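You operate a simulated robot arm through the tools that you are given. There is no shell and no other tool.

You run a simulated robot arm. Do the job below in one go: nothing can be reset, and whatever is moved stays where it is left.

JOB
Put some things from the top of the counter away. At the end: the yellow cloth from the top of the counter is in the cloth drawer; the blue cloth from the top of the counter is in the cloth drawer; whatever was shut is shut again. Leave all else as you found it, and nothing knocked over (what rides in a drawer may roll over).

The check looks at the end state, three seconds after you hand in, the way a careful person would. Anything else that was tipped, shoved, dropped, spilled or broken makes it a failure. Flat cloth is picked up by pressing the open fingertips on it (5 to 10 N) and closing them slowly along it; thin cloth reads only 2 to 8 mm in the jaws.

ROBOT AND FRAMES
A 6-joint arm with a two-finger gripper, fixed in place. Base frame: the origin is at the foot of the arm, x ahead of it, y to its left, z up. Readings come in cm, degrees, newtons and seconds.
Its first joint turns from -166.0 to 166.0 degrees. Payload 2.45 kg.
Tool frame: the origin (TCP) lies between the finger pads and is the grasp point; the fingertips stand 2 cm ahead of it; z points along the fingers, y is the line along which they close. The gripper opens to 14 cm. The gripper's body begins 16.8 cm behind the TCP.
Orientation is told as [roll, pitch, yaw] about the base's x, y, z axes, in that order, counted from this pose: with the fingers straight down and closing along the base's y, the tool's x points along the base's -x, its y along +y and its z along -z.

CONTROLS
- The arm moves only by the tool step_arm. Its argument "series" is a list of rows, each a list of 3 entries, a list of its own where there are three numbers: the shift along the tool's x, y, z in units of 20 mm (1.0 is 20 mm), then the turn, a rotation vector about the tool's x, y, z in units of 4 degrees (1.0 is 4 degrees), then the opening, from 0 (shut) to 1 (fully open). In form: [[[dx, dy, dz], [wx, wy, wz], hand], ...]. A call has 1 to 20 rows; each row shifts and turns the commanded pose from where the row before left it, along the tool's axes as they then stand. A call with a number of a shift or a turn outside -1 to 1 is refused whole. A row lasts 0.2 s, in which the tool goes at most 5 cm and 8.6 degrees; a call with a longer step from one row to the next is refused whole, and so is a gripper value outside its range. Where a pose cannot be reached the arm comes as near as it can. A force on the tool above 40 N (or 10 N above the force at the start of the call, whichever is more), or a blocked arm, ends the call early, and 0.2 s more pass. Each finger travels about 4.5 cm/s and halts on what it meets, pressing with about 29 N; the grip force reading is that of the motor and also rises with nothing between the fingers. The clock runs only during rows and for 0.2 s after the last one: add rows that do not move to give the fingers time. It gives the time, the measured TCP pose, the force on the tool (base axes), the opening and the grip force at its end, in the units of the frame above (readings bear some noise), with the torque about the TCP (base axes, N m) and any sound that the robot's microphone picked up.
- Cameras (640 x 400 px; columns grow to the right, rows downward): "scene" is fixed at [5.9, 50.56, 129.86]; the picture's right is [0.01, -1.00, 0.00], its down [-0.48, -0.01, -0.88] and it looks along [0.88, 0.01, -0.48] (base axes); focal length 370 px, centre (320, 200). "wrist" rides on the gripper at [7.8, 1.1, -20.9] in the tool frame; the picture's right is [-0.14, 0.99, 0.00], its down [-0.92, -0.13, -0.37] and it looks along [-0.36, -0.05, 0.93] (tool axes); focal length 280 px, centre (320, 200). There is no depth. A picture from a camera that has moved, and an enlarged one, comes with that camera's place and axes in the base frame and with its lens. The place of the scene camera against the robot may be out by one fixed shift of up to 1.8 cm in any direction.
- grab_frame(camera): a new picture of that camera. The clock stands still meanwhile.
- enlarge(camera, box): a new picture of the part [left, top, right, bottom] of that camera's present view, enlarged. The clock stands still meanwhile.
- sign_off(): hands the job in; it is judged then, once.

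Places have to be worked out from the pictures, the camera data and where the tool is seen. Open the gripper and draw the arm clear of the work before you hand the job in, unless the task says otherwise.

The tools are called as name(argument=value, ...) on one line, values as JSON. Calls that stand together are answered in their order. step_arm: Moves the arm, as the interface text tells. Its arguments: {"type":"object","properties":{"series":{"type":"array"}},"required":["series"]} The other tools are called the same way: grab_frame (camera) takes a picture; enlarge (camera, box) takes an enlarged picture of a part of a camera's view; sign_off () hands the job in.

At the start:

```text
t: 0.0
eef_pos: [63.19, 14.03, 110.02]
ee_rot: [0.0, -0.1, 0.0]
wrist_force: [0.4, 0.6, -1.0]
wrist_torque: [0.02, 0.0, 0.01]
grip_width: 14.0
finger_force: 0.0
```

scene: 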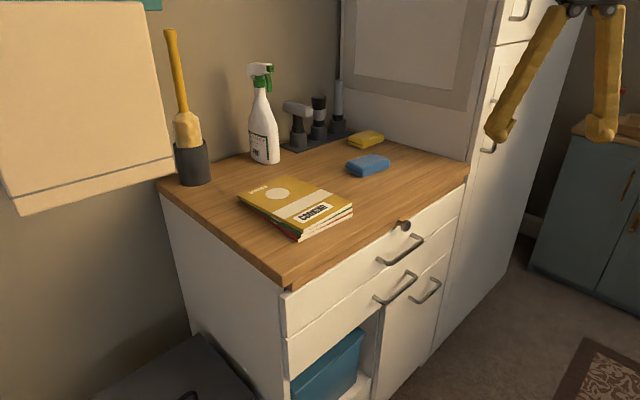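
wrist: 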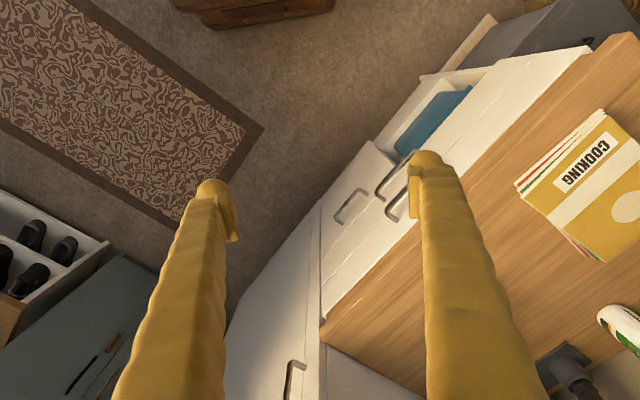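

I see a counter with books, spray bottle, and two folded cloths (blue, yellow), with two drawers below. I'll take enlarged views to find the details.

enlarge(camera="scene", box=[240, 100, 480, 250])

enlarge(camera="scene", box=[270, 200, 480, 400])

enlarge(camera="wrist", box=[300, 60, 640, 400])

```text
2.67 times, centred on (360, 175) of scene
camera zoom: at [5.9, 50.56, 129.86], right [0.01, -1.0, 0.0], down [-0.48, -0.01, -0.88], along [0.88, 0.01, -0.48], focal length 987 px, centre (213, 267)
```

zoom: 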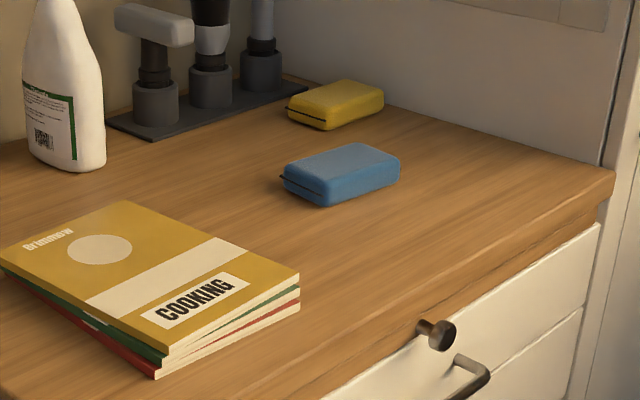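

```text
2.00 times, centred on (375, 300) of scene
camera zoom: at [5.9, 50.56, 129.86], right [0.01, -1.0, 0.0], down [-0.48, -0.01, -0.88], along [0.88, 0.01, -0.48], focal length 740 px, centre (210, 0)
```

zoom: 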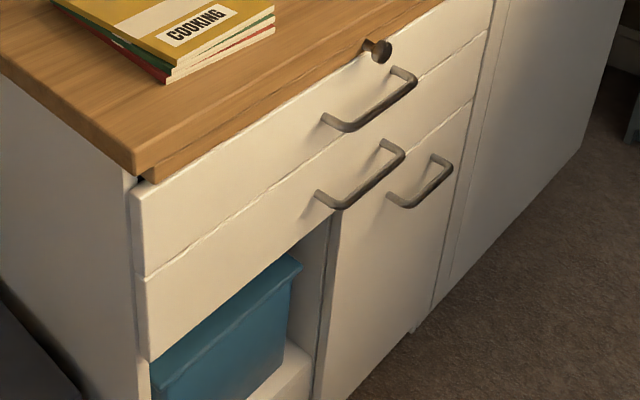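

```text
1.18 times, centred on (470, 230) of wrist
camera zoom: at [55.13, 15.11, 130.99], right [0.14, 0.99, 0.0], down [0.92, -0.13, 0.37], along [0.36, -0.05, -0.93], focal length 330 px, centre (144, 165)
```

zoom: 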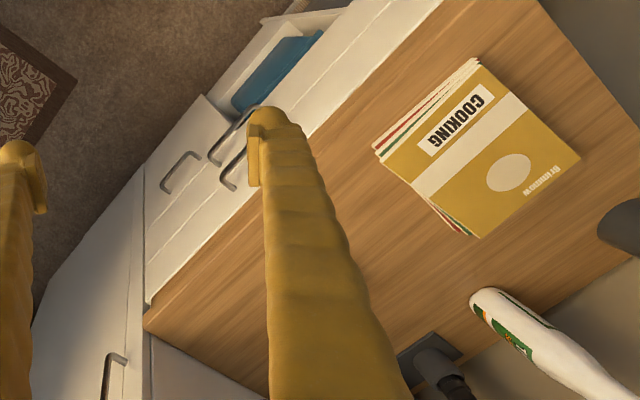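

The scene camera offset needs calibrating, so I'll enlarge the gripper fingertips (known pose) in the scene view.

enlarge(camera="scene", box=[470, 0, 640, 160])

enlarge(camera="scene", box=[320, 180, 480, 280])

enlarge(camera="wrist", box=[300, 80, 460, 240])

```text
2.50 times, centred on (555, 80) of scene
camera zoom: at [5.9, 50.56, 129.86], right [0.01, -1.0, 0.0], down [-0.48, -0.01, -0.88], along [0.88, 0.01, -0.48], focal length 925 px, centre (-268, 500)
```

zoom: 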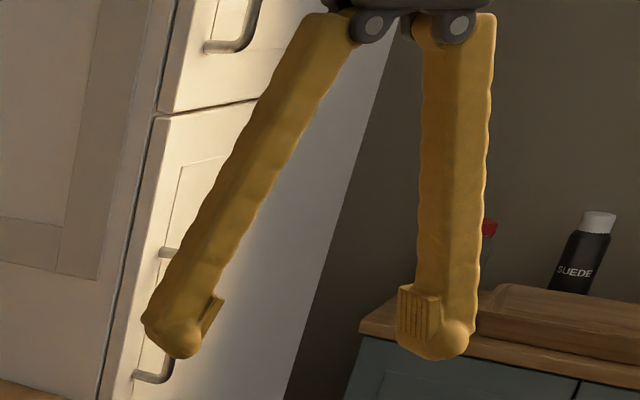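

```text
4.00 times, centred on (400, 230) of scene
camera zoom: at [5.9, 50.56, 129.86], right [0.01, -1.0, 0.0], down [-0.48, -0.01, -0.88], along [0.88, 0.01, -0.48], focal length 1480 px, centre (0, 80)
```

zoom: 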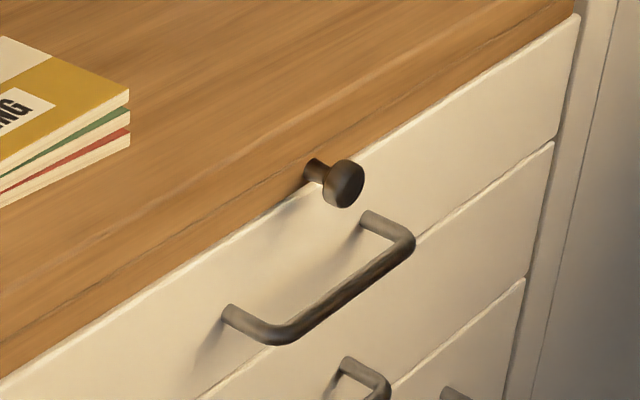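

```text
2.50 times, centred on (380, 160) of wrist
camera zoom: at [55.13, 15.11, 130.99], right [0.14, 0.99, 0.0], down [0.92, -0.13, 0.37], along [0.36, -0.05, -0.93], focal length 701 px, centre (170, 300)
```

zoom: 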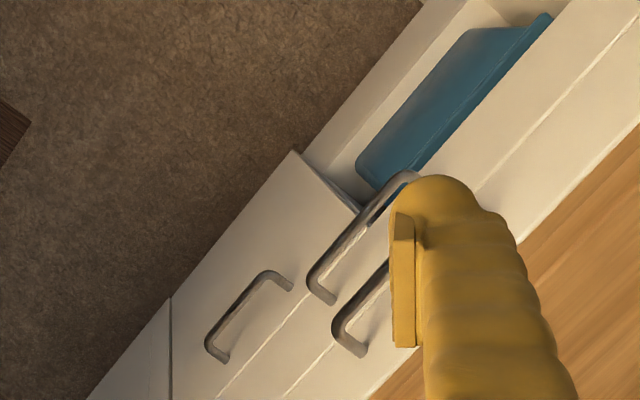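

By combining the two views I estimate the counter top at z≈87, its front edge running from about (52,56) to (101,9), the blue cloth near (99,38) and the yellow one near (119,37). I'll lift and move the wrist camera over the counter to get a better look.

step_arm(series=[[[-0.8, 0.5, -0.5], [0, 0, 0], 1], [[-0.8, 0.5, -0.5], [0, 0, 0], 1], [[-0.8, 0.5, -0.5], [0, 0, 0], 1], [[-0.8, 0.5, -0.5], [0, 0, 0], 1], [[-0.8, 0.5, -0.5], [0, 0, 0], 1], [[-0.8, 0.5, -0.5], [0, 0, 0], 1], [[-0.8, 0.5, -0.5], [0, 0, 0], 1], [[-0.8, 0.5, -0.5], [0, 0, 0], 1], [[-0.8, 0.5, -0.5], [0, 0, 0], 1], [[-0.8, 0.5, -0.5], [0, 0, 0], 1], [[0, 0, 0], [0, 0, 0], 1], [[0, 0, 0], [0, 0, 0], 1]])

grab_frame(camera="wrist")

grab_frame(camera="scene")

```text
t: 2.6
eef_pos: [79.09, 24.11, 120.01]
ee_rot: [0.0, -0.1, 0.0]
wrist_force: [-0.6, -0.2, 0.6]
wrist_torque: [0.01, -0.01, 0.01]
grip_width: 14.0
finger_force: 0.0
```

```text
taken
camera wrist: at [71.07, 25.13, 141.0], right [0.14, 0.99, 0.0], down [0.92, -0.13, 0.37], along [0.36, -0.05, -0.93], focal length 280 px, centre (320, 200)
```

wrist: 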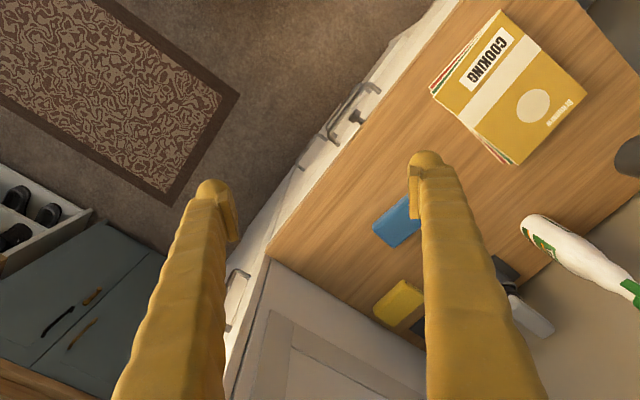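

```text
taken
```

scene: 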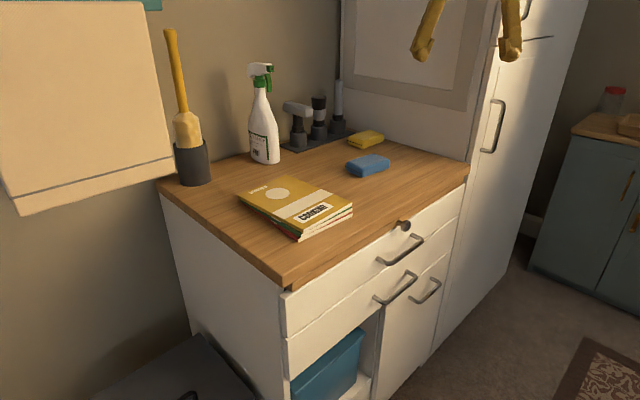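

Both cloths are visible: blue around (98,38), yellow around (119.5,37), with a tall cabinet to the right of the counter. I'll enlarge the cloths and the knob/handles for detail.

enlarge(camera="wrist", box=[340, 160, 500, 340])

enlarge(camera="wrist", box=[260, 60, 420, 180])

enlarge(camera="scene", box=[330, 120, 400, 190])

```text
2.22 times, centred on (420, 250) of wrist
camera zoom: at [71.07, 25.13, 141.0], right [0.14, 0.99, 0.0], down [0.92, -0.13, 0.37], along [0.36, -0.05, -0.93], focal length 623 px, centre (98, 89)
```

zoom: 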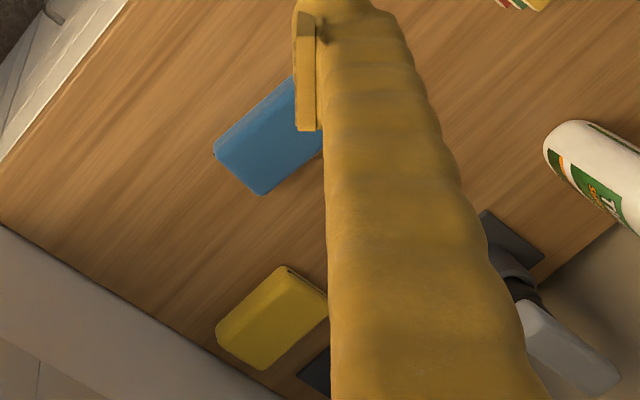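

```text
3.33 times, centred on (340, 120) of wrist
camera zoom: at [71.07, 25.13, 141.0], right [0.14, 0.99, 0.0], down [0.92, -0.13, 0.37], along [0.36, -0.05, -0.93], focal length 935 px, centre (253, 467)
```

zoom: 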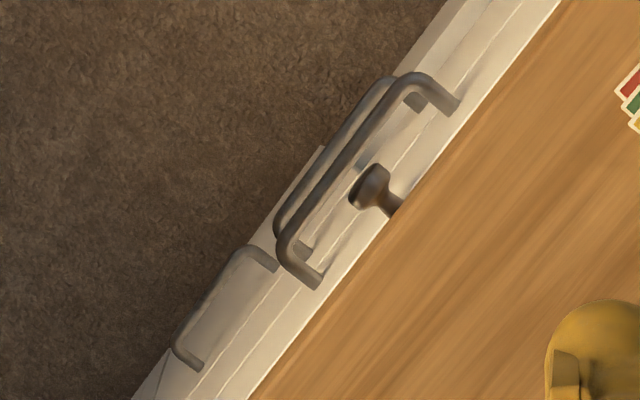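

```text
5.71 times, centred on (365, 155) of scene
camera zoom: at [5.9, 50.56, 129.86], right [0.01, -1.0, 0.0], down [-0.48, -0.01, -0.88], along [0.88, 0.01, -0.48], focal length 2115 px, centre (63, 457)
```

zoom: 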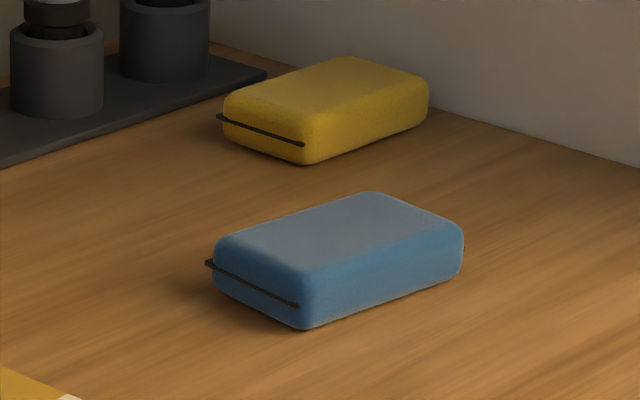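

The knob sits on the front edge above the top drawer's handle (bar from about (71,35) to (80.5,26), z≈76; knob ≈(77,31.5,83)). I'll back off in front of the cabinet to get the wrist camera facing the drawer fronts.

step_arm(series=[[[0.854, -0.196, 0.417], [0, 0, 0], 1], [[0.854, -0.196, 0.417], [0, 0, 0], 1], [[0.854, -0.196, 0.417], [0, 0, 0], 1], [[0.854, -0.196, 0.417], [0, 0, 0], 1], [[0.854, -0.196, 0.417], [0, 0, 0], 1], [[0.854, -0.196, 0.417], [0, 0, 0], 1], [[0.854, -0.196, 0.417], [0, 0, 0], 1], [[0.854, -0.196, 0.417], [0, 0, 0], 1], [[0.854, -0.196, 0.417], [0, 0, 0], 1], [[0.854, -0.196, 0.417], [0, 0, 0], 1], [[0.854, -0.196, 0.417], [0, 0, 0], 1], [[0.854, -0.196, 0.417], [0, 0, 0], 1], [[0, 0, 0], [0, 0, 0], 1]])

step_arm(series=[[[0, 0, 0], [0, 0, 0.93], 1], [[0, 0, 0], [0, 0, 0.93], 1], [[0, 0, 0], [0, 0, 0.93], 1], [[0, 0, 0], [0, 0, 0.93], 1], [[0, 0, 0], [0, 0, 0.93], 1], [[0, 0, 0], [0, 0, 0.93], 1], [[0, 0, 0], [0, 0, 0.93], 1], [[0, 0, 0], [0, 0, 0.93], 1], [[0, 0, 0], [0, 0, 0.93], 1], [[0, 0, 0], [0, 0, 0.93], 1], [[0, 0, 0], [0, 0, 0.93], 1], [[0, 0, 0], [0, 0, 0.93], 1], [[0, 0, 0], [-1, 0, 0], 1], [[0, 0, 0], [-1, 0, 0], 1], [[0, 0, 0], [-1, 0, 0], 1], [[0, 0, 0], [-1, 0, 0], 1], [[0, 0, 0], [-1, 0, 0], 1], [[0, 0, 0], [-1, 0, 0], 1], [[0, 0, 0], [-1, 0, 0], 1], [[0, 0, 0], [-1, 0, 0], 1]])

grab_frame(camera="wrist")

```text
t: 5.4
eef_pos: [58.73, 19.49, 110.07]
ee_rot: [0.1, 0.1, 0.1]
wrist_force: [-0.3, 0.1, -0.8]
wrist_torque: [-0.01, 0.01, -0.01]
grip_width: 14.0
finger_force: 0.1
```

```text
t: 9.6
eef_pos: [58.63, 19.44, 110.01]
ee_rot: [32.1, 0.0, -44.8]
wrist_force: [0.2, 0.0, -0.2]
wrist_torque: [0.02, -0.01, 0.0]
grip_width: 14.03
finger_force: 0.0
```

```text
taken
camera wrist: at [45.73, 17.61, 128.41], right [0.69, 0.5, 0.53], down [0.44, -0.86, 0.24], along [0.58, 0.06, -0.81], focal length 280 px, centre (320, 200)
```

wrist: 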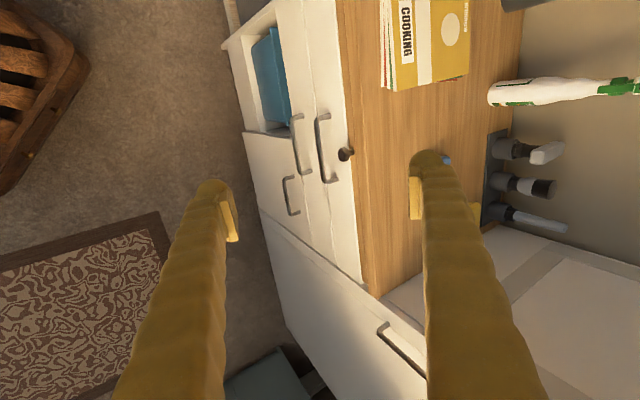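

Orientation is as planned. I'll tilt further to 60° and lower to handle level for a straight view of drawer fronts.

step_arm(series=[[[0, 0, 0], [-1, 0, 0], 1], [[0, 0, 0], [-1, 0, 0], 1], [[0, 0, 0], [-1, 0, 0], 1], [[0, 0, 0], [-1, 0, 0], 1], [[0, 0, 0], [-1, 0, 0], 1], [[0, 0, 0], [-1, 0, 0], 1], [[0, 0, 0], [-1, 0, 0], 1], [[0, -0.65, 0.375], [0, 0, 0], 1], [[0, -0.65, 0.375], [0, 0, 0], 1], [[0, -0.65, 0.375], [0, 0, 0], 1], [[0, -0.65, 0.375], [0, 0, 0], 1], [[0, -0.65, 0.375], [0, 0, 0], 1], [[0, -0.65, 0.375], [0, 0, 0], 1], [[0, -0.65, 0.375], [0, 0, 0], 1], [[0, -0.65, 0.375], [0, 0, 0], 1], [[0, -0.65, 0.375], [0, 0, 0], 1], [[0, -0.65, 0.375], [0, 0, 0], 1], [[0, -0.65, 0.375], [0, 0, 0], 1], [[0, -0.65, 0.375], [0, 0, 0], 1]])

grab_frame(camera="wrist")

grab_frame(camera="scene")

```text
t: 13.6
eef_pos: [65.01, 19.32, 95.85]
ee_rot: [59.9, 0.0, -44.5]
wrist_force: [-1.2, 0.0, -0.1]
wrist_torque: [0.02, -0.04, -0.01]
grip_width: 14.01
finger_force: 0.0
out of reach, approached as far as the arm can: row 10, 11, 12, 13, 14, 15, 16, 17, 18, 19
```

```text
taken
camera wrist: at [47.0, 12.24, 107.3], right [0.45, 0.26, 0.86], down [0.39, -0.92, 0.07], along [0.81, 0.3, -0.51], focal length 280 px, centre (320, 200)
```

wrist: 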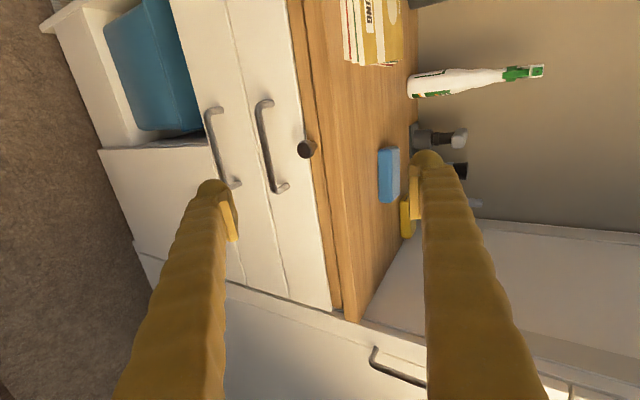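

```text
taken
```

scene: 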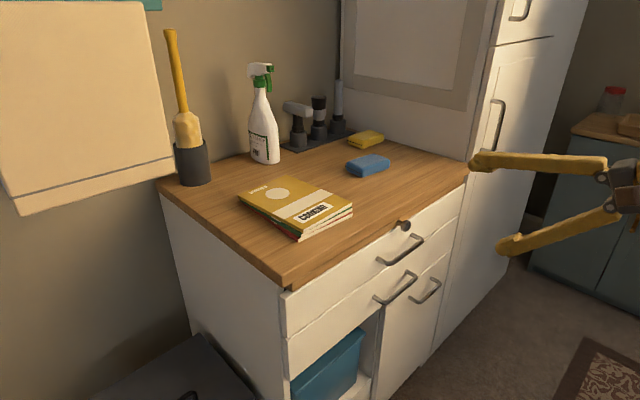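

The 60° tilt with tool pulled back is near the inner reach limit. I'll zoom in on the knob and handles from this viewpoint.

enlarge(camera="wrist", box=[190, 80, 350, 200])

enlarge(camera="wrist", box=[360, 100, 480, 260])

```text
3.33 times, centred on (270, 140) of wrist
camera zoom: at [47.0, 12.24, 107.3], right [0.45, 0.26, 0.86], down [0.39, -0.92, 0.07], along [0.81, 0.3, -0.51], focal length 935 px, centre (487, 400)
```

zoom: 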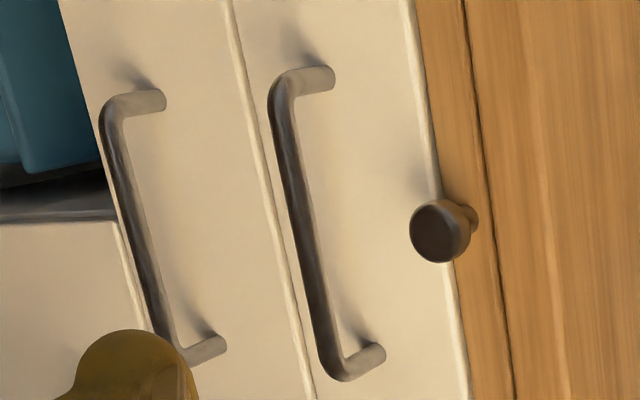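

```text
2.50 times, centred on (420, 180) of wrist
camera zoom: at [47.0, 12.24, 107.3], right [0.45, 0.26, 0.86], down [0.39, -0.92, 0.07], along [0.81, 0.3, -0.51], focal length 701 px, centre (70, 250)
```

zoom: 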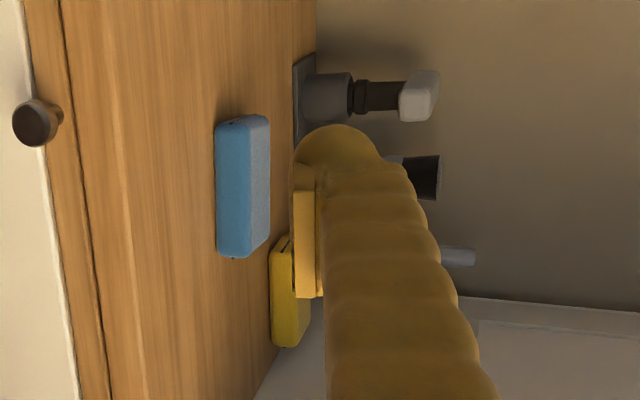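

The knob's shaft comes out of the wood slab edge; the handle's bar stands ~3.6 cm off the drawer front (bar n≈75, z≈77). I'll return the tilt to about 20°, nearly vertical, for gripping the bar, and see where the pose ends up.

step_arm(series=[[[0, 0.5, -0.3], [1, 0, 0], 1], [[0, 0.5, -0.3], [1, 0, 0], 1], [[0, 0, 0], [1, 0, 0], 0.6], [[0, 0, 0], [1, 0, 0], 0.4], [[0, 0, 0], [1, 0, 0], 0.25], [[0, 0, 0], [1, 0, 0], 0.25], [[0, 0, 0], [1, 0, 0], 0.25], [[0, 0, 0], [1, 0, 0], 0.25], [[0, 0, 0], [1, 0, 0], 0.25], [[0, 0, 0], [1, 0, 0], 0.25], [[0, 0, 0], [0, 0, 0], 0.25], [[0, 0, 0], [0, 0, 0], 0.25]])

```text
t: 16.2
eef_pos: [65.05, 19.35, 98.16]
ee_rot: [20.0, 0.0, -44.7]
wrist_force: [-0.9, -1.1, -1.0]
wrist_torque: [0.02, 0.03, 0.01]
grip_width: 3.51
finger_force: 0.0
```

Pose is (65,19.4,98.2), tilt 20°, jaws 3.5 cm. Next I go to a pre-grasp point above and in front of the left part of the handle, clear of the knob.

step_arm(series=[[[0.278, 0.423, 0.8125], [0, 0, 0], 0.25], [[0.278, 0.423, 0.8125], [0, 0, 0], 0.25], [[0.278, 0.423, 0.8125], [0, 0, 0], 0.25], [[0.278, 0.423, 0.8125], [0, 0, 0], 0.25], [[0.278, 0.423, 0.8125], [0, 0, 0], 0.25], [[0.278, 0.423, 0.8125], [0, 0, 0], 0.25], [[0.278, 0.423, 0.8125], [0, 0, 0], 0.25], [[0.278, 0.423, 0.8125], [0, 0, 0], 0.25], [[0, 0, 0], [0, 0, 0], 0.25]])

grab_frame(camera="wrist")

grab_frame(camera="scene")

```text
t: 18.2
eef_pos: [69.39, 30.32, 88.22]
ee_rot: [20.0, 0.0, -44.7]
wrist_force: [-0.5, -0.7, -0.4]
wrist_torque: [0.04, 0.03, -0.05]
grip_width: 3.49
finger_force: 0.1
```

```text
taken
camera wrist: at [59.35, 31.34, 108.36], right [0.75, 0.57, 0.34], down [0.48, -0.82, 0.3], along [0.45, -0.06, -0.89], focal length 280 px, centre (320, 200)
```

wrist: 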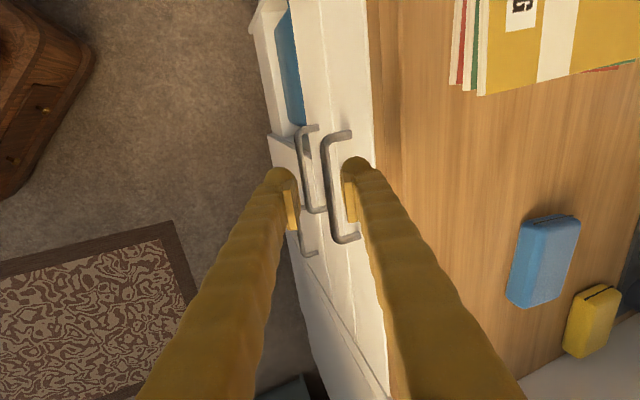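

```text
taken
```

scene: 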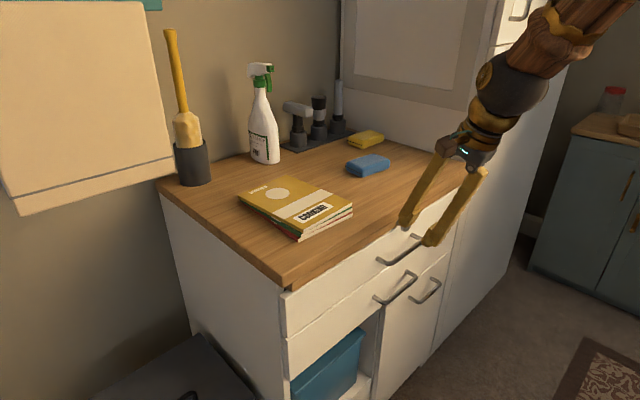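

From this view the bar computes to n≈75.1 at z≈77, consistent. I'll go straight down the tool axis 8 cm and check before the last bit.

step_arm(series=[[[0, 0, 0.5], [0, 0, 0], 0.25], [[0, 0, 0.5], [0, 0, 0], 0.25], [[0, 0, 0.5], [0, 0, 0], 0.25], [[0, 0, 0.5], [0, 0, 0], 0.25], [[0, 0, 0.5], [0, 0, 0], 0.25], [[0, 0, 0.5], [0, 0, 0], 0.25], [[0, 0, 0.5], [0, 0, 0], 0.25], [[0, 0, 0.5], [0, 0, 0], 0.25], [[0, 0, 0], [0, 0, 0], 0.25]])

enlarge(camera="wrist", box=[220, 100, 420, 260])

enlarge(camera="scene", box=[330, 160, 490, 290])

```text
t: 20.2
eef_pos: [71.43, 32.11, 80.75]
ee_rot: [20.1, 0.0, -44.7]
wrist_force: [-0.4, 0.3, -0.2]
wrist_torque: [0.0, -0.03, 0.02]
grip_width: 3.5
finger_force: 0.1
```

```text
2.50 times, centred on (320, 180) of wrist
camera zoom: at [61.44, 33.16, 100.85], right [0.75, 0.57, 0.34], down [0.48, -0.82, 0.3], along [0.45, -0.06, -0.89], focal length 701 px, centre (320, 250)
```

zoom: 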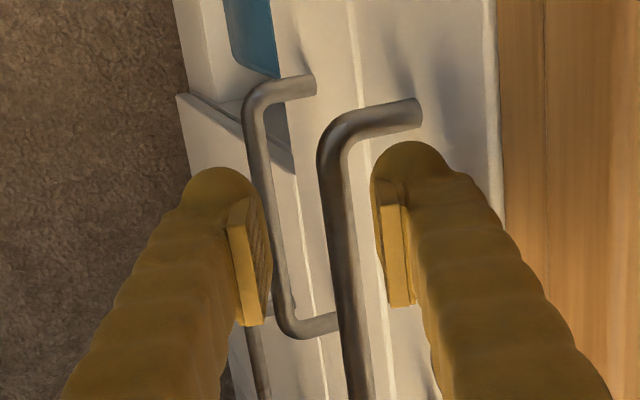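

```text
3.08 times, centred on (410, 225) of scene
camera zoom: at [5.9, 50.56, 129.86], right [0.01, -1.0, 0.0], down [-0.48, -0.01, -0.88], along [0.88, 0.01, -0.48], focal length 1139 px, centre (43, 123)
```

zoom: 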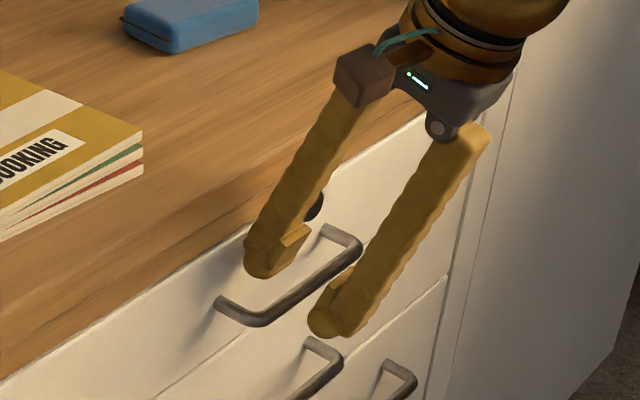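

The bar runs between the two fingertips as planned. I'll descend the last 4 cm slowly, then close on the bar.

step_arm(series=[[[0, 0, 0.25], [0, 0, 0], 0.25], [[0, 0, 0.25], [0, 0, 0], 0.25], [[0, 0, 0.25], [0, 0, 0], 0.25], [[0, 0, 0.25], [0, 0, 0], 0.25], [[0, 0, 0.25], [0, 0, 0], 0.25], [[0, 0, 0.25], [0, 0, 0], 0.25], [[0, 0, 0.25], [0, 0, 0], 0.25], [[0, 0, 0.25], [0, 0, 0], 0.25], [[0, 0, 0], [0, 0, 0], 0.25]])

enlarge(camera="wrist", box=[220, 100, 420, 260])

enlarge(camera="scene", box=[330, 160, 490, 290])

```text
t: 22.0
eef_pos: [72.5, 33.01, 77.47]
ee_rot: [20.3, -0.1, -44.9]
wrist_force: [-0.2, -3.6, 2.1]
wrist_torque: [0.06, -0.05, -0.08]
grip_width: 3.37
finger_force: 0.2
stopped in row 8: the force on the tool passed its limit at 50 N (the readings are from after the stop); the commanded pose is now the measured one
```

```text
2.50 times, centred on (320, 180) of wrist
camera zoom: at [62.41, 34.12, 97.55], right [0.75, 0.56, 0.34], down [0.48, -0.82, 0.3], along [0.45, -0.06, -0.89], focal length 701 px, centre (320, 250)
```

zoom: 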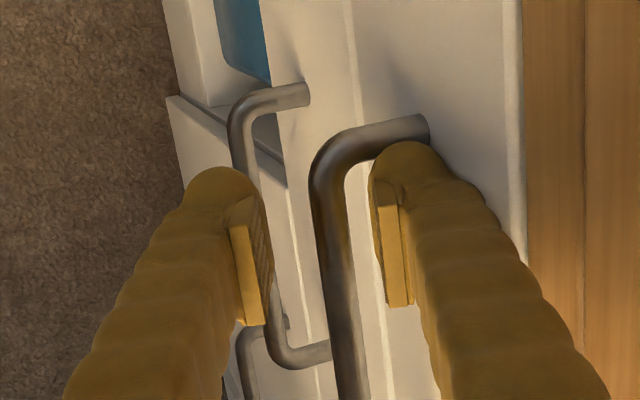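

```text
3.08 times, centred on (410, 225) of scene
camera zoom: at [5.9, 50.56, 129.86], right [0.01, -1.0, 0.0], down [-0.48, -0.01, -0.88], along [0.88, 0.01, -0.48], focal length 1139 px, centre (43, 123)
```

zoom: 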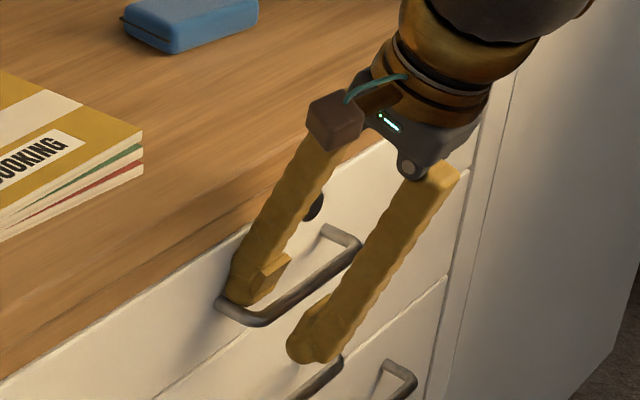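

Contact at about the bar's depth (TCP z 77.5, bar z≈77), so the bar is already between the pads. I'll back off 2 mm along the tool and close the fingers onto the bar.

step_arm(series=[[[-0.1, 0, -0.15], [0, 0, 0], 0.25], [[0, 0, 0], [0, 0, 0], 0.2], [[0, 0, 0], [0, 0, 0], 0.15], [[0, 0, 0], [0, 0, 0], 0.1], [[0, 0, 0], [0, 0, 0], 0.05], [[0, 0, 0], [0, 0, 0], 0.0], [[0, 0, 0], [0, 0, 0], 0.0], [[0, 0, 0], [0, 0, 0], 0.0], [[0, 0, 0], [0, 0, 0], 0.0]])

enlarge(camera="wrist", box=[220, 100, 420, 260])

enlarge(camera="scene", box=[330, 160, 490, 290])

```text
t: 24.0
eef_pos: [72.67, 32.89, 77.81]
ee_rot: [20.2, -0.1, -44.8]
wrist_force: [2.1, 0.4, 10.3]
wrist_torque: [0.26, 0.13, -0.82]
grip_width: 1.07
finger_force: 38.2
```

```text
2.50 times, centred on (320, 180) of wrist
camera zoom: at [62.5, 33.96, 97.86], right [0.75, 0.56, 0.34], down [0.48, -0.82, 0.3], along [0.45, -0.06, -0.89], focal length 701 px, centre (320, 250)
```

zoom: 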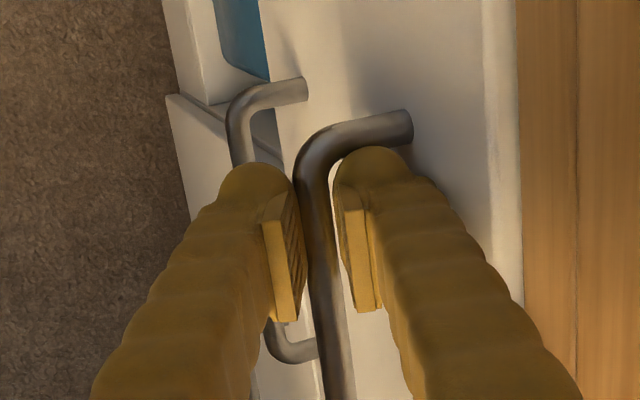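

```text
3.08 times, centred on (410, 225) of scene
camera zoom: at [5.9, 50.56, 129.86], right [0.01, -1.0, 0.0], down [-0.48, -0.01, -0.88], along [0.88, 0.01, -0.48], focal length 1139 px, centre (43, 123)
```

zoom: 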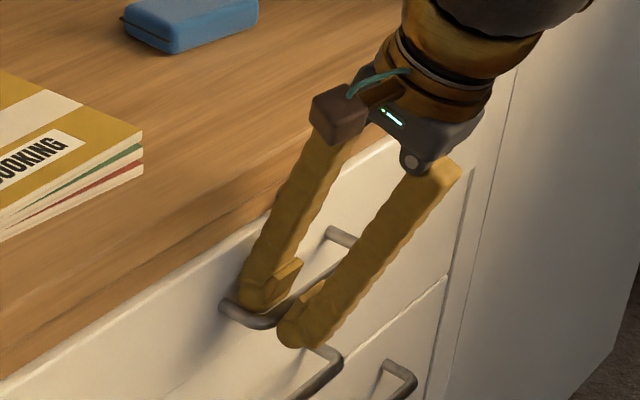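

The fingers hold the bar (1.07 cm). I'll pull gently outward 3 cm and watch the force.

step_arm(series=[[[0, -0.235, -0.0855], [0, 0, 0], 0], [[0, -0.235, -0.0855], [0, 0, 0], 0], [[0, -0.235, -0.0855], [0, 0, 0], 0], [[0, -0.235, -0.0855], [0, 0, 0], 0], [[0, -0.235, -0.0855], [0, 0, 0], 0], [[0, -0.235, -0.0855], [0, 0, 0], 0], [[0, 0, 0], [0, 0, 0], 0]])

grab_frame(camera="scene")

grab_frame(camera="wrist")

```text
t: 25.6
eef_pos: [70.55, 30.74, 77.8]
ee_rot: [20.2, 0.0, -44.8]
wrist_force: [1.5, -2.0, 4.6]
wrist_torque: [0.2, 0.15, -0.82]
grip_width: 1.06
finger_force: 38.0
```

```text
taken
```

scene: 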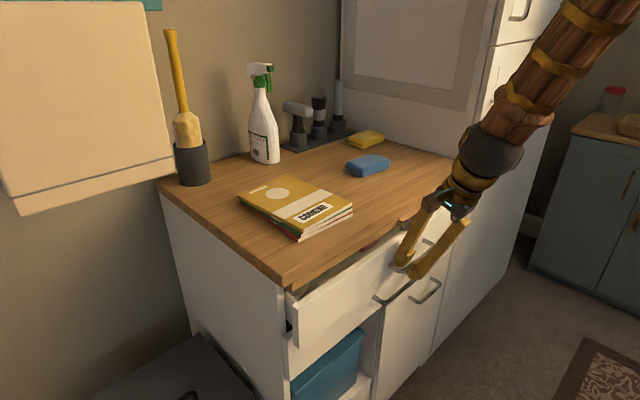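

```text
taken
camera wrist: at [60.39, 31.84, 97.87], right [0.75, 0.56, 0.34], down [0.48, -0.82, 0.3], along [0.45, -0.06, -0.89], focal length 280 px, centre (320, 200)
```

wrist: 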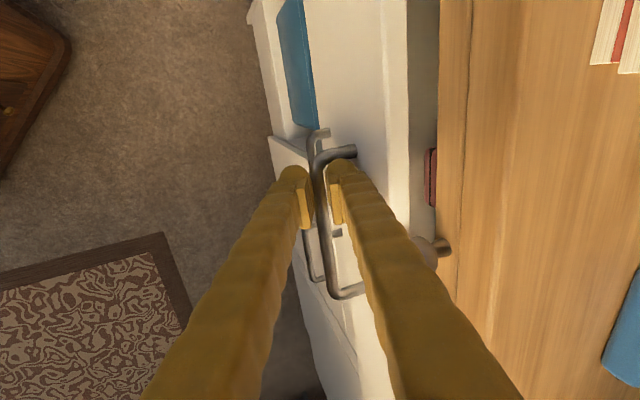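

The top drawer slides easily and something is inside. I'll pull another 12 cm and look in.

step_arm(series=[[[0, -0.47, -0.171], [0, 0, 0], 0], [[0, -0.47, -0.171], [0, 0, 0], 0], [[0, -0.47, -0.171], [0, 0, 0], 0], [[0, -0.47, -0.171], [0, 0, 0], 0], [[0, -0.47, -0.171], [0, 0, 0], 0], [[0, -0.47, -0.171], [0, 0, 0], 0], [[0, -0.47, -0.171], [0, 0, 0], 0], [[0, -0.47, -0.171], [0, 0, 0], 0], [[0, -0.47, -0.171], [0, 0, 0], 0], [[0, -0.47, -0.171], [0, 0, 0], 0], [[0, -0.47, -0.171], [0, 0, 0], 0], [[0, -0.47, -0.171], [0, 0, 0], 0], [[0, 0, 0], [0, 0, 0], 0]])

grab_frame(camera="scene")

grab_frame(camera="wrist")

```text
t: 26.2
eef_pos: [69.26, 29.49, 77.8]
ee_rot: [20.4, -0.2, -44.7]
wrist_force: [-1.4, 2.1, 6.2]
wrist_torque: [0.44, 0.35, -0.75]
grip_width: 1.05
finger_force: 37.7
stopped in row 3: the force on the tool passed its limit at 43 N (the readings are from after the stop); the commanded pose is now the measured one
```

```text
taken
```

scene: 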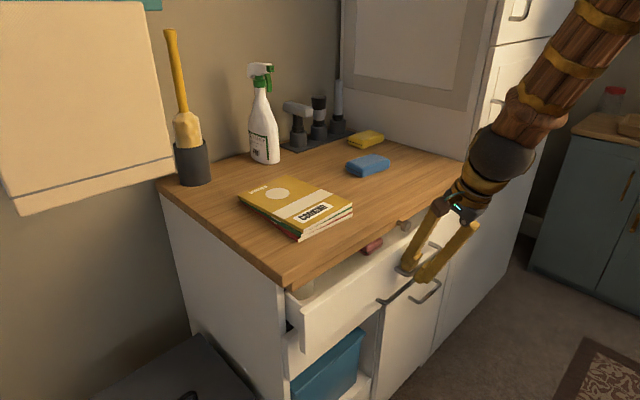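

```text
taken
camera wrist: at [59.14, 30.56, 97.86], right [0.75, 0.56, 0.34], down [0.48, -0.82, 0.3], along [0.45, -0.06, -0.89], focal length 280 px, centre (320, 200)
```

wrist: 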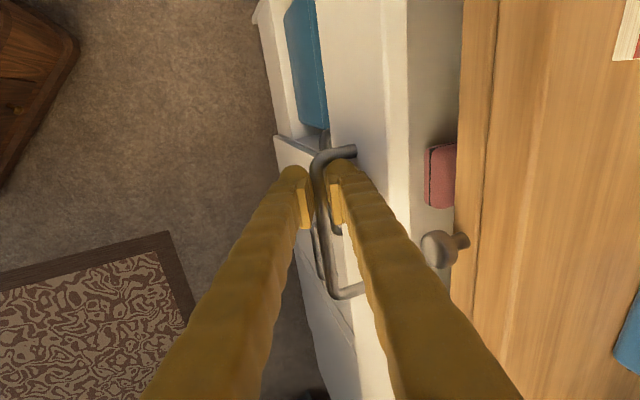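

The drawer stopped after ~5 cm with something blocking it; a red folded cloth is visible in it, so this looks like the cloth drawer. I'll enlarge to find what catches.

enlarge(camera="scene", box=[270, 200, 430, 320])

enlarge(camera="wrist", box=[380, 120, 500, 300])

enlarge(camera="scene", box=[370, 200, 440, 260])

```text
3.33 times, centred on (350, 260) of scene
camera zoom: at [5.9, 50.56, 129.86], right [0.01, -1.0, 0.0], down [-0.48, -0.01, -0.88], along [0.88, 0.01, -0.48], focal length 1234 px, centre (220, 0)
```

zoom: 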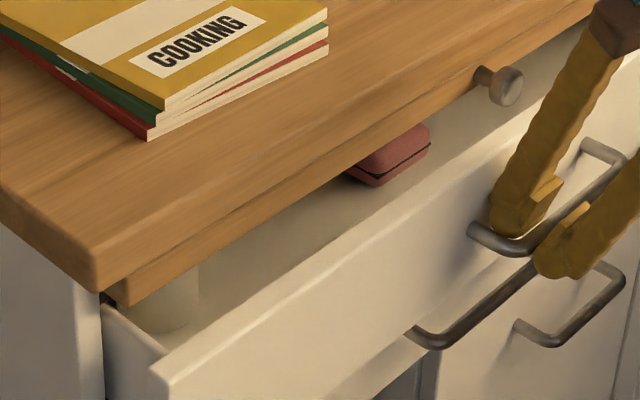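

```text
2.22 times, centred on (440, 210) of wrist
camera zoom: at [59.14, 30.56, 97.86], right [0.75, 0.56, 0.34], down [0.48, -0.82, 0.3], along [0.45, -0.06, -0.89], focal length 623 px, centre (53, 178)
```

zoom: 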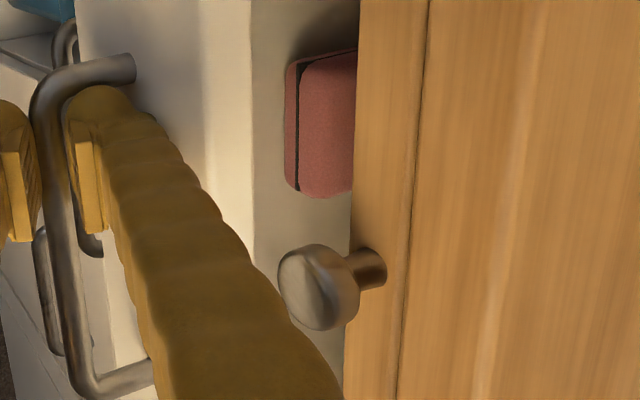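

```text
6.67 times, centred on (405, 230) of scene
camera zoom: at [5.9, 50.56, 129.86], right [0.01, -1.0, 0.0], down [-0.48, -0.01, -0.88], along [0.88, 0.01, -0.48], focal length 2467 px, centre (-247, 0)
```

zoom: 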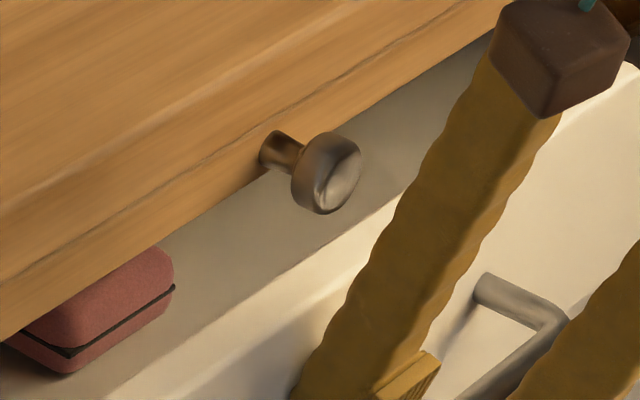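

It may be a catch (maybe the knob) or a real obstruction. I'll pull slowly again to see whether it is a hard stop.

step_arm(series=[[[0, -0.05, -0.018], [0, 0, 0], 0], [[0, -0.05, -0.018], [0, 0, 0], 0], [[0, -0.05, -0.018], [0, 0, 0], 0], [[0, -0.05, -0.018], [0, 0, 0], 0], [[0, -0.05, -0.018], [0, 0, 0], 0], [[0, -0.05, -0.018], [0, 0, 0], 0], [[0, -0.05, -0.018], [0, 0, 0], 0], [[0, -0.05, -0.018], [0, 0, 0], 0]])

enlarge(camera="scene", box=[270, 200, 430, 320])

```text
t: 28.0
eef_pos: [68.68, 28.93, 77.86]
ee_rot: [20.3, 0.0, -44.8]
wrist_force: [2.6, -2.5, 7.1]
wrist_torque: [0.2, 0.15, -0.84]
grip_width: 1.06
finger_force: 38.4
```

```text
3.33 times, centred on (350, 260) of scene
camera zoom: at [5.9, 50.56, 129.86], right [0.01, -1.0, 0.0], down [-0.48, -0.01, -0.88], along [0.88, 0.01, -0.48], focal length 1234 px, centre (220, 0)
```

zoom: 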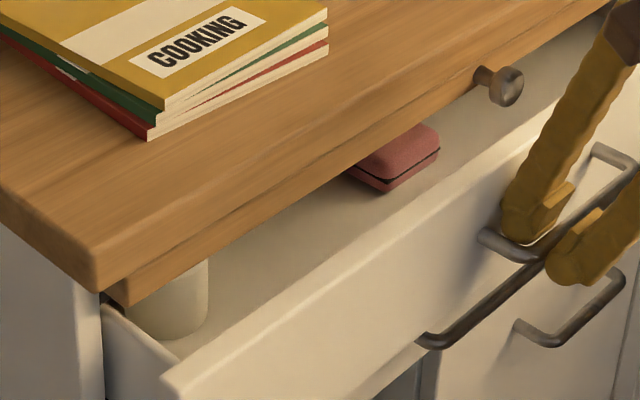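

It moved on freely at low force, so the stop was just a speed spike. I'll keep pulling slowly while watching the jar on the left.

step_arm(series=[[[0, -0.07, -0.025], [0, 0, 0], 0], [[0, -0.12, -0.044], [0, 0, 0], 0], [[0, -0.15, -0.055], [0, 0, 0], 0], [[0, -0.15, -0.055], [0, 0, 0], 0], [[0, -0.15, -0.055], [0, 0, 0], 0], [[0, -0.15, -0.055], [0, 0, 0], 0], [[0, -0.15, -0.055], [0, 0, 0], 0], [[0, -0.15, -0.055], [0, 0, 0], 0], [[0, -0.1, -0.036], [0, 0, 0], 0], [[0, -0.05, -0.018], [0, 0, 0], 0], [[0, 0, 0], [0, 0, 0], 0]])

enlarge(camera="scene", box=[270, 200, 430, 320])

```text
t: 30.4
eef_pos: [66.78, 27.11, 77.89]
ee_rot: [20.3, -0.1, -44.8]
wrist_force: [-1.9, 3.6, 4.9]
wrist_torque: [0.28, 0.22, -0.75]
grip_width: 1.06
finger_force: 37.5
```

```text
3.33 times, centred on (350, 260) of scene
camera zoom: at [5.9, 50.56, 129.86], right [0.01, -1.0, 0.0], down [-0.48, -0.01, -0.88], along [0.88, 0.01, -0.48], focal length 1234 px, centre (220, 0)
```

zoom: 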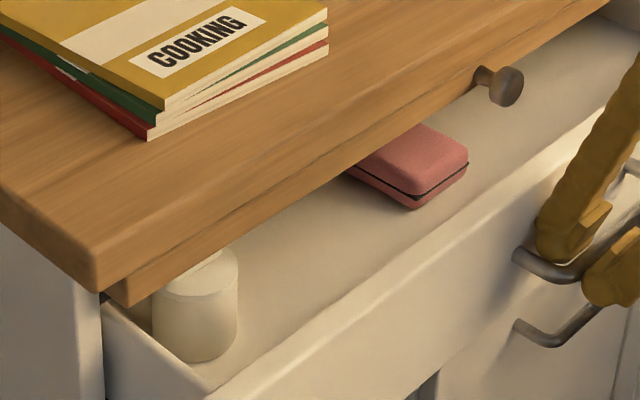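

The jar clears the rail and rides along. Continuing to pull slowly, about 14 cm more in total.

step_arm(series=[[[0, -0.07, -0.025], [0, 0, 0], 0], [[0, -0.12, -0.044], [0, 0, 0], 0], [[0, -0.188, -0.068], [0, 0, 0], 0], [[0, -0.188, -0.068], [0, 0, 0], 0], [[0, -0.188, -0.068], [0, 0, 0], 0], [[0, -0.188, -0.068], [0, 0, 0], 0], [[0, -0.188, -0.068], [0, 0, 0], 0], [[0, -0.188, -0.068], [0, 0, 0], 0], [[0, -0.188, -0.068], [0, 0, 0], 0], [[0, -0.188, -0.068], [0, 0, 0], 0], [[0, -0.188, -0.068], [0, 0, 0], 0], [[0, -0.188, -0.068], [0, 0, 0], 0], [[0, -0.188, -0.068], [0, 0, 0], 0], [[0, -0.188, -0.068], [0, 0, 0], 0], [[0, -0.188, -0.068], [0, 0, 0], 0], [[0, -0.188, -0.068], [0, 0, 0], 0], [[0, -0.188, -0.068], [0, 0, 0], 0], [[0, -0.12, -0.044], [0, 0, 0], 0], [[0, -0.05, -0.018], [0, 0, 0], 0], [[0, 0, 0], [0, 0, 0], 0]])

step_arm(series=[[[0, -0.07, -0.025], [0, 0, 0], 0], [[0, -0.12, -0.044], [0, 0, 0], 0], [[0, -0.188, -0.068], [0, 0, 0], 0], [[0, -0.188, -0.068], [0, 0, 0], 0], [[0, -0.188, -0.068], [0, 0, 0], 0], [[0, -0.188, -0.068], [0, 0, 0], 0], [[0, -0.188, -0.068], [0, 0, 0], 0], [[0, -0.188, -0.068], [0, 0, 0], 0], [[0, -0.188, -0.068], [0, 0, 0], 0], [[0, -0.188, -0.068], [0, 0, 0], 0], [[0, -0.188, -0.068], [0, 0, 0], 0], [[0, -0.188, -0.068], [0, 0, 0], 0], [[0, -0.188, -0.068], [0, 0, 0], 0], [[0, -0.188, -0.068], [0, 0, 0], 0], [[0, -0.188, -0.068], [0, 0, 0], 0], [[0, -0.188, -0.068], [0, 0, 0], 0], [[0, -0.188, -0.068], [0, 0, 0], 0], [[0, -0.12, -0.044], [0, 0, 0], 0], [[0, -0.05, -0.018], [0, 0, 0], 0], [[0, 0, 0], [0, 0, 0], 0]])

grab_frame(camera="scene")

grab_frame(camera="wrist")

```text
t: 32.7
eef_pos: [64.19, 24.46, 77.87]
ee_rot: [20.4, -0.1, -44.7]
wrist_force: [-1.7, 1.6, 4.0]
wrist_torque: [0.21, 0.21, -0.8]
grip_width: 1.09
finger_force: 37.8
stopped in row 11: the force on the tool passed its limit at 40 N (the readings are from after the stop); the commanded pose is now the measured one
```

```text
t: 34.5
eef_pos: [62.26, 22.66, 77.8]
ee_rot: [20.4, -0.1, -44.6]
wrist_force: [-3.7, 3.6, 5.9]
wrist_torque: [0.29, 0.26, -0.8]
grip_width: 1.07
finger_force: 36.9
stopped in row 8: the force on the tool passed its limit at 41 N (the readings are from after the stop); the commanded pose is now the measured one
```

```text
taken
```

scene: 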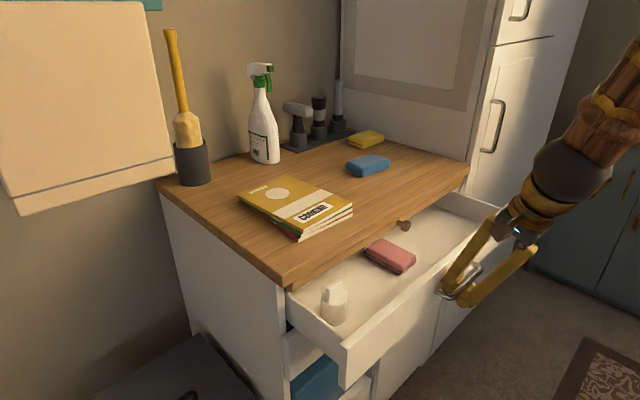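

```text
taken
camera wrist: at [52.15, 23.5, 97.87], right [0.75, 0.56, 0.35], down [0.48, -0.82, 0.3], along [0.45, -0.06, -0.89], focal length 280 px, centre (320, 200)
```

wrist: 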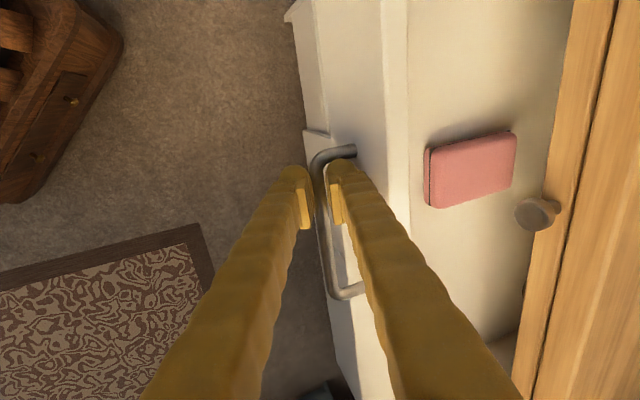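

The drawer is open ~15 cm and clearly holds a red cloth (and a small bottle), so it's the cloth drawer. I'll pull 4 cm more at lower speed.

step_arm(series=[[[0, -0.05, -0.018], [0, 0, 0], 0], [[0, -0.1, -0.036], [0, 0, 0], 0], [[0, -0.14, -0.051], [0, 0, 0], 0], [[0, -0.14, -0.051], [0, 0, 0], 0], [[0, -0.14, -0.051], [0, 0, 0], 0], [[0, -0.14, -0.051], [0, 0, 0], 0], [[0, -0.14, -0.051], [0, 0, 0], 0], [[0, -0.14, -0.051], [0, 0, 0], 0], [[0, -0.14, -0.051], [0, 0, 0], 0], [[0, -0.14, -0.051], [0, 0, 0], 0], [[0, -0.14, -0.051], [0, 0, 0], 0], [[0, -0.14, -0.051], [0, 0, 0], 0], [[0, -0.14, -0.051], [0, 0, 0], 0], [[0, -0.14, -0.051], [0, 0, 0], 0], [[0, -0.14, -0.051], [0, 0, 0], 0], [[0, -0.08, -0.029], [0, 0, 0], 0], [[0, 0, 0], [0, 0, 0], 0]])

grab_frame(camera="scene")

```text
t: 36.8
eef_pos: [60.45, 20.68, 77.82]
ee_rot: [20.5, -0.1, -44.7]
wrist_force: [-3.8, 3.3, 10.5]
wrist_torque: [0.34, 0.27, -0.79]
grip_width: 1.05
finger_force: 37.6
stopped in row 11: the force on the tool passed its limit at 42 N (the readings are from after the stop); the commanded pose is now the measured one
```

```text
taken
```

scene: 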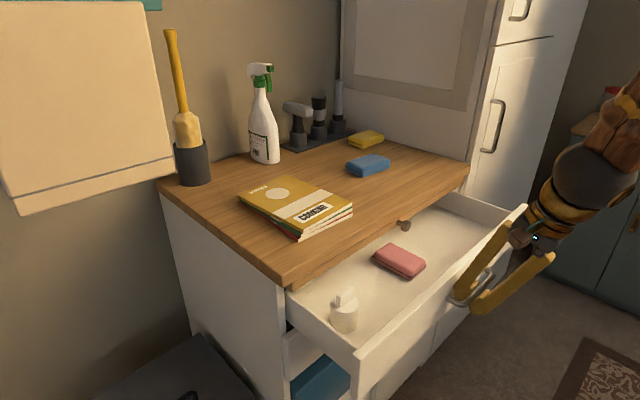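

Opened ~17 cm, which is enough. I'll release the bar (to 3.5 cm opening), back out along the tool axis, and rise clear.

step_arm(series=[[[0, 0, 0], [0, 0, 0], 0.1], [[0, 0, 0], [0, 0, 0], 0.2], [[0, 0, 0], [0, 0, 0], 0.24], [[0, 0, 0], [0, 0, 0], 0.24], [[0, 0, 0], [0, 0, 0], 0.24], [[0, 0, -0.2], [0, 0, 0], 0.24], [[0, 0, -0.4], [0, 0, 0], 0.24], [[0, 0, -0.8], [0, 0, 0], 0.24], [[0, 0, -0.8], [0, 0, 0], 0.24], [[0, 0, -0.8], [0, 0, 0], 0.24], [[0, 0, -0.8], [0, 0, 0], 0.24], [[0, 0, -0.8], [0, 0, 0], 0.24], [[0, 0, -0.8], [0, 0, 0], 0.24], [[0, 0, -0.8], [0, 0, 0], 0.24], [[0, 0, -0.8], [0, 0, 0], 0.24], [[0, 0, 0], [0, 0, 0], 0.24]])

grab_frame(camera="scene")

grab_frame(camera="wrist")

```text
t: 40.1
eef_pos: [56.96, 17.07, 91.0]
ee_rot: [20.5, 0.1, -44.7]
wrist_force: [0.6, -0.5, -0.1]
wrist_torque: [-0.01, 0.01, -0.01]
grip_width: 3.34
finger_force: 0.2
```

```text
taken
```

scene: 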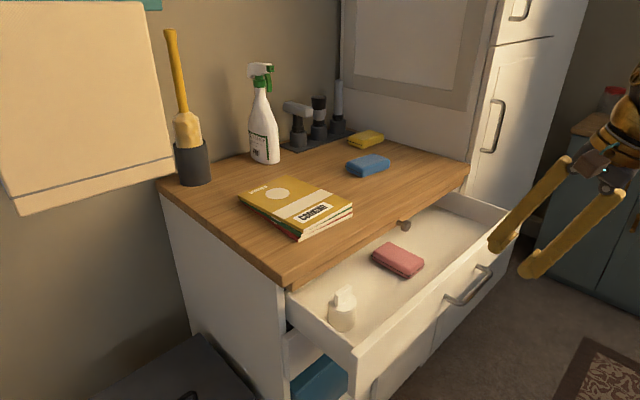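

```text
taken
camera wrist: at [46.82, 18.0, 110.96], right [0.75, 0.56, 0.35], down [0.48, -0.82, 0.3], along [0.46, -0.06, -0.89], focal length 280 px, centre (320, 200)
```

wrist: 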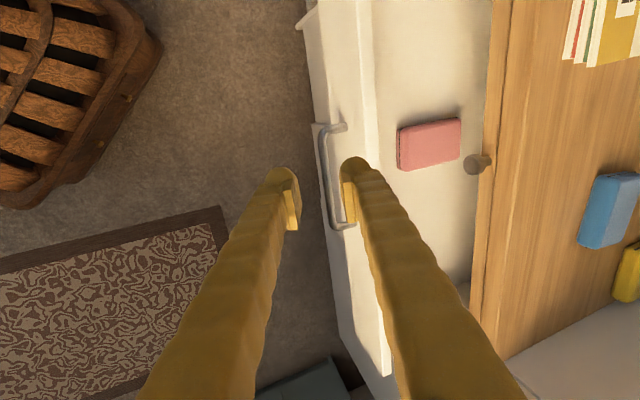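

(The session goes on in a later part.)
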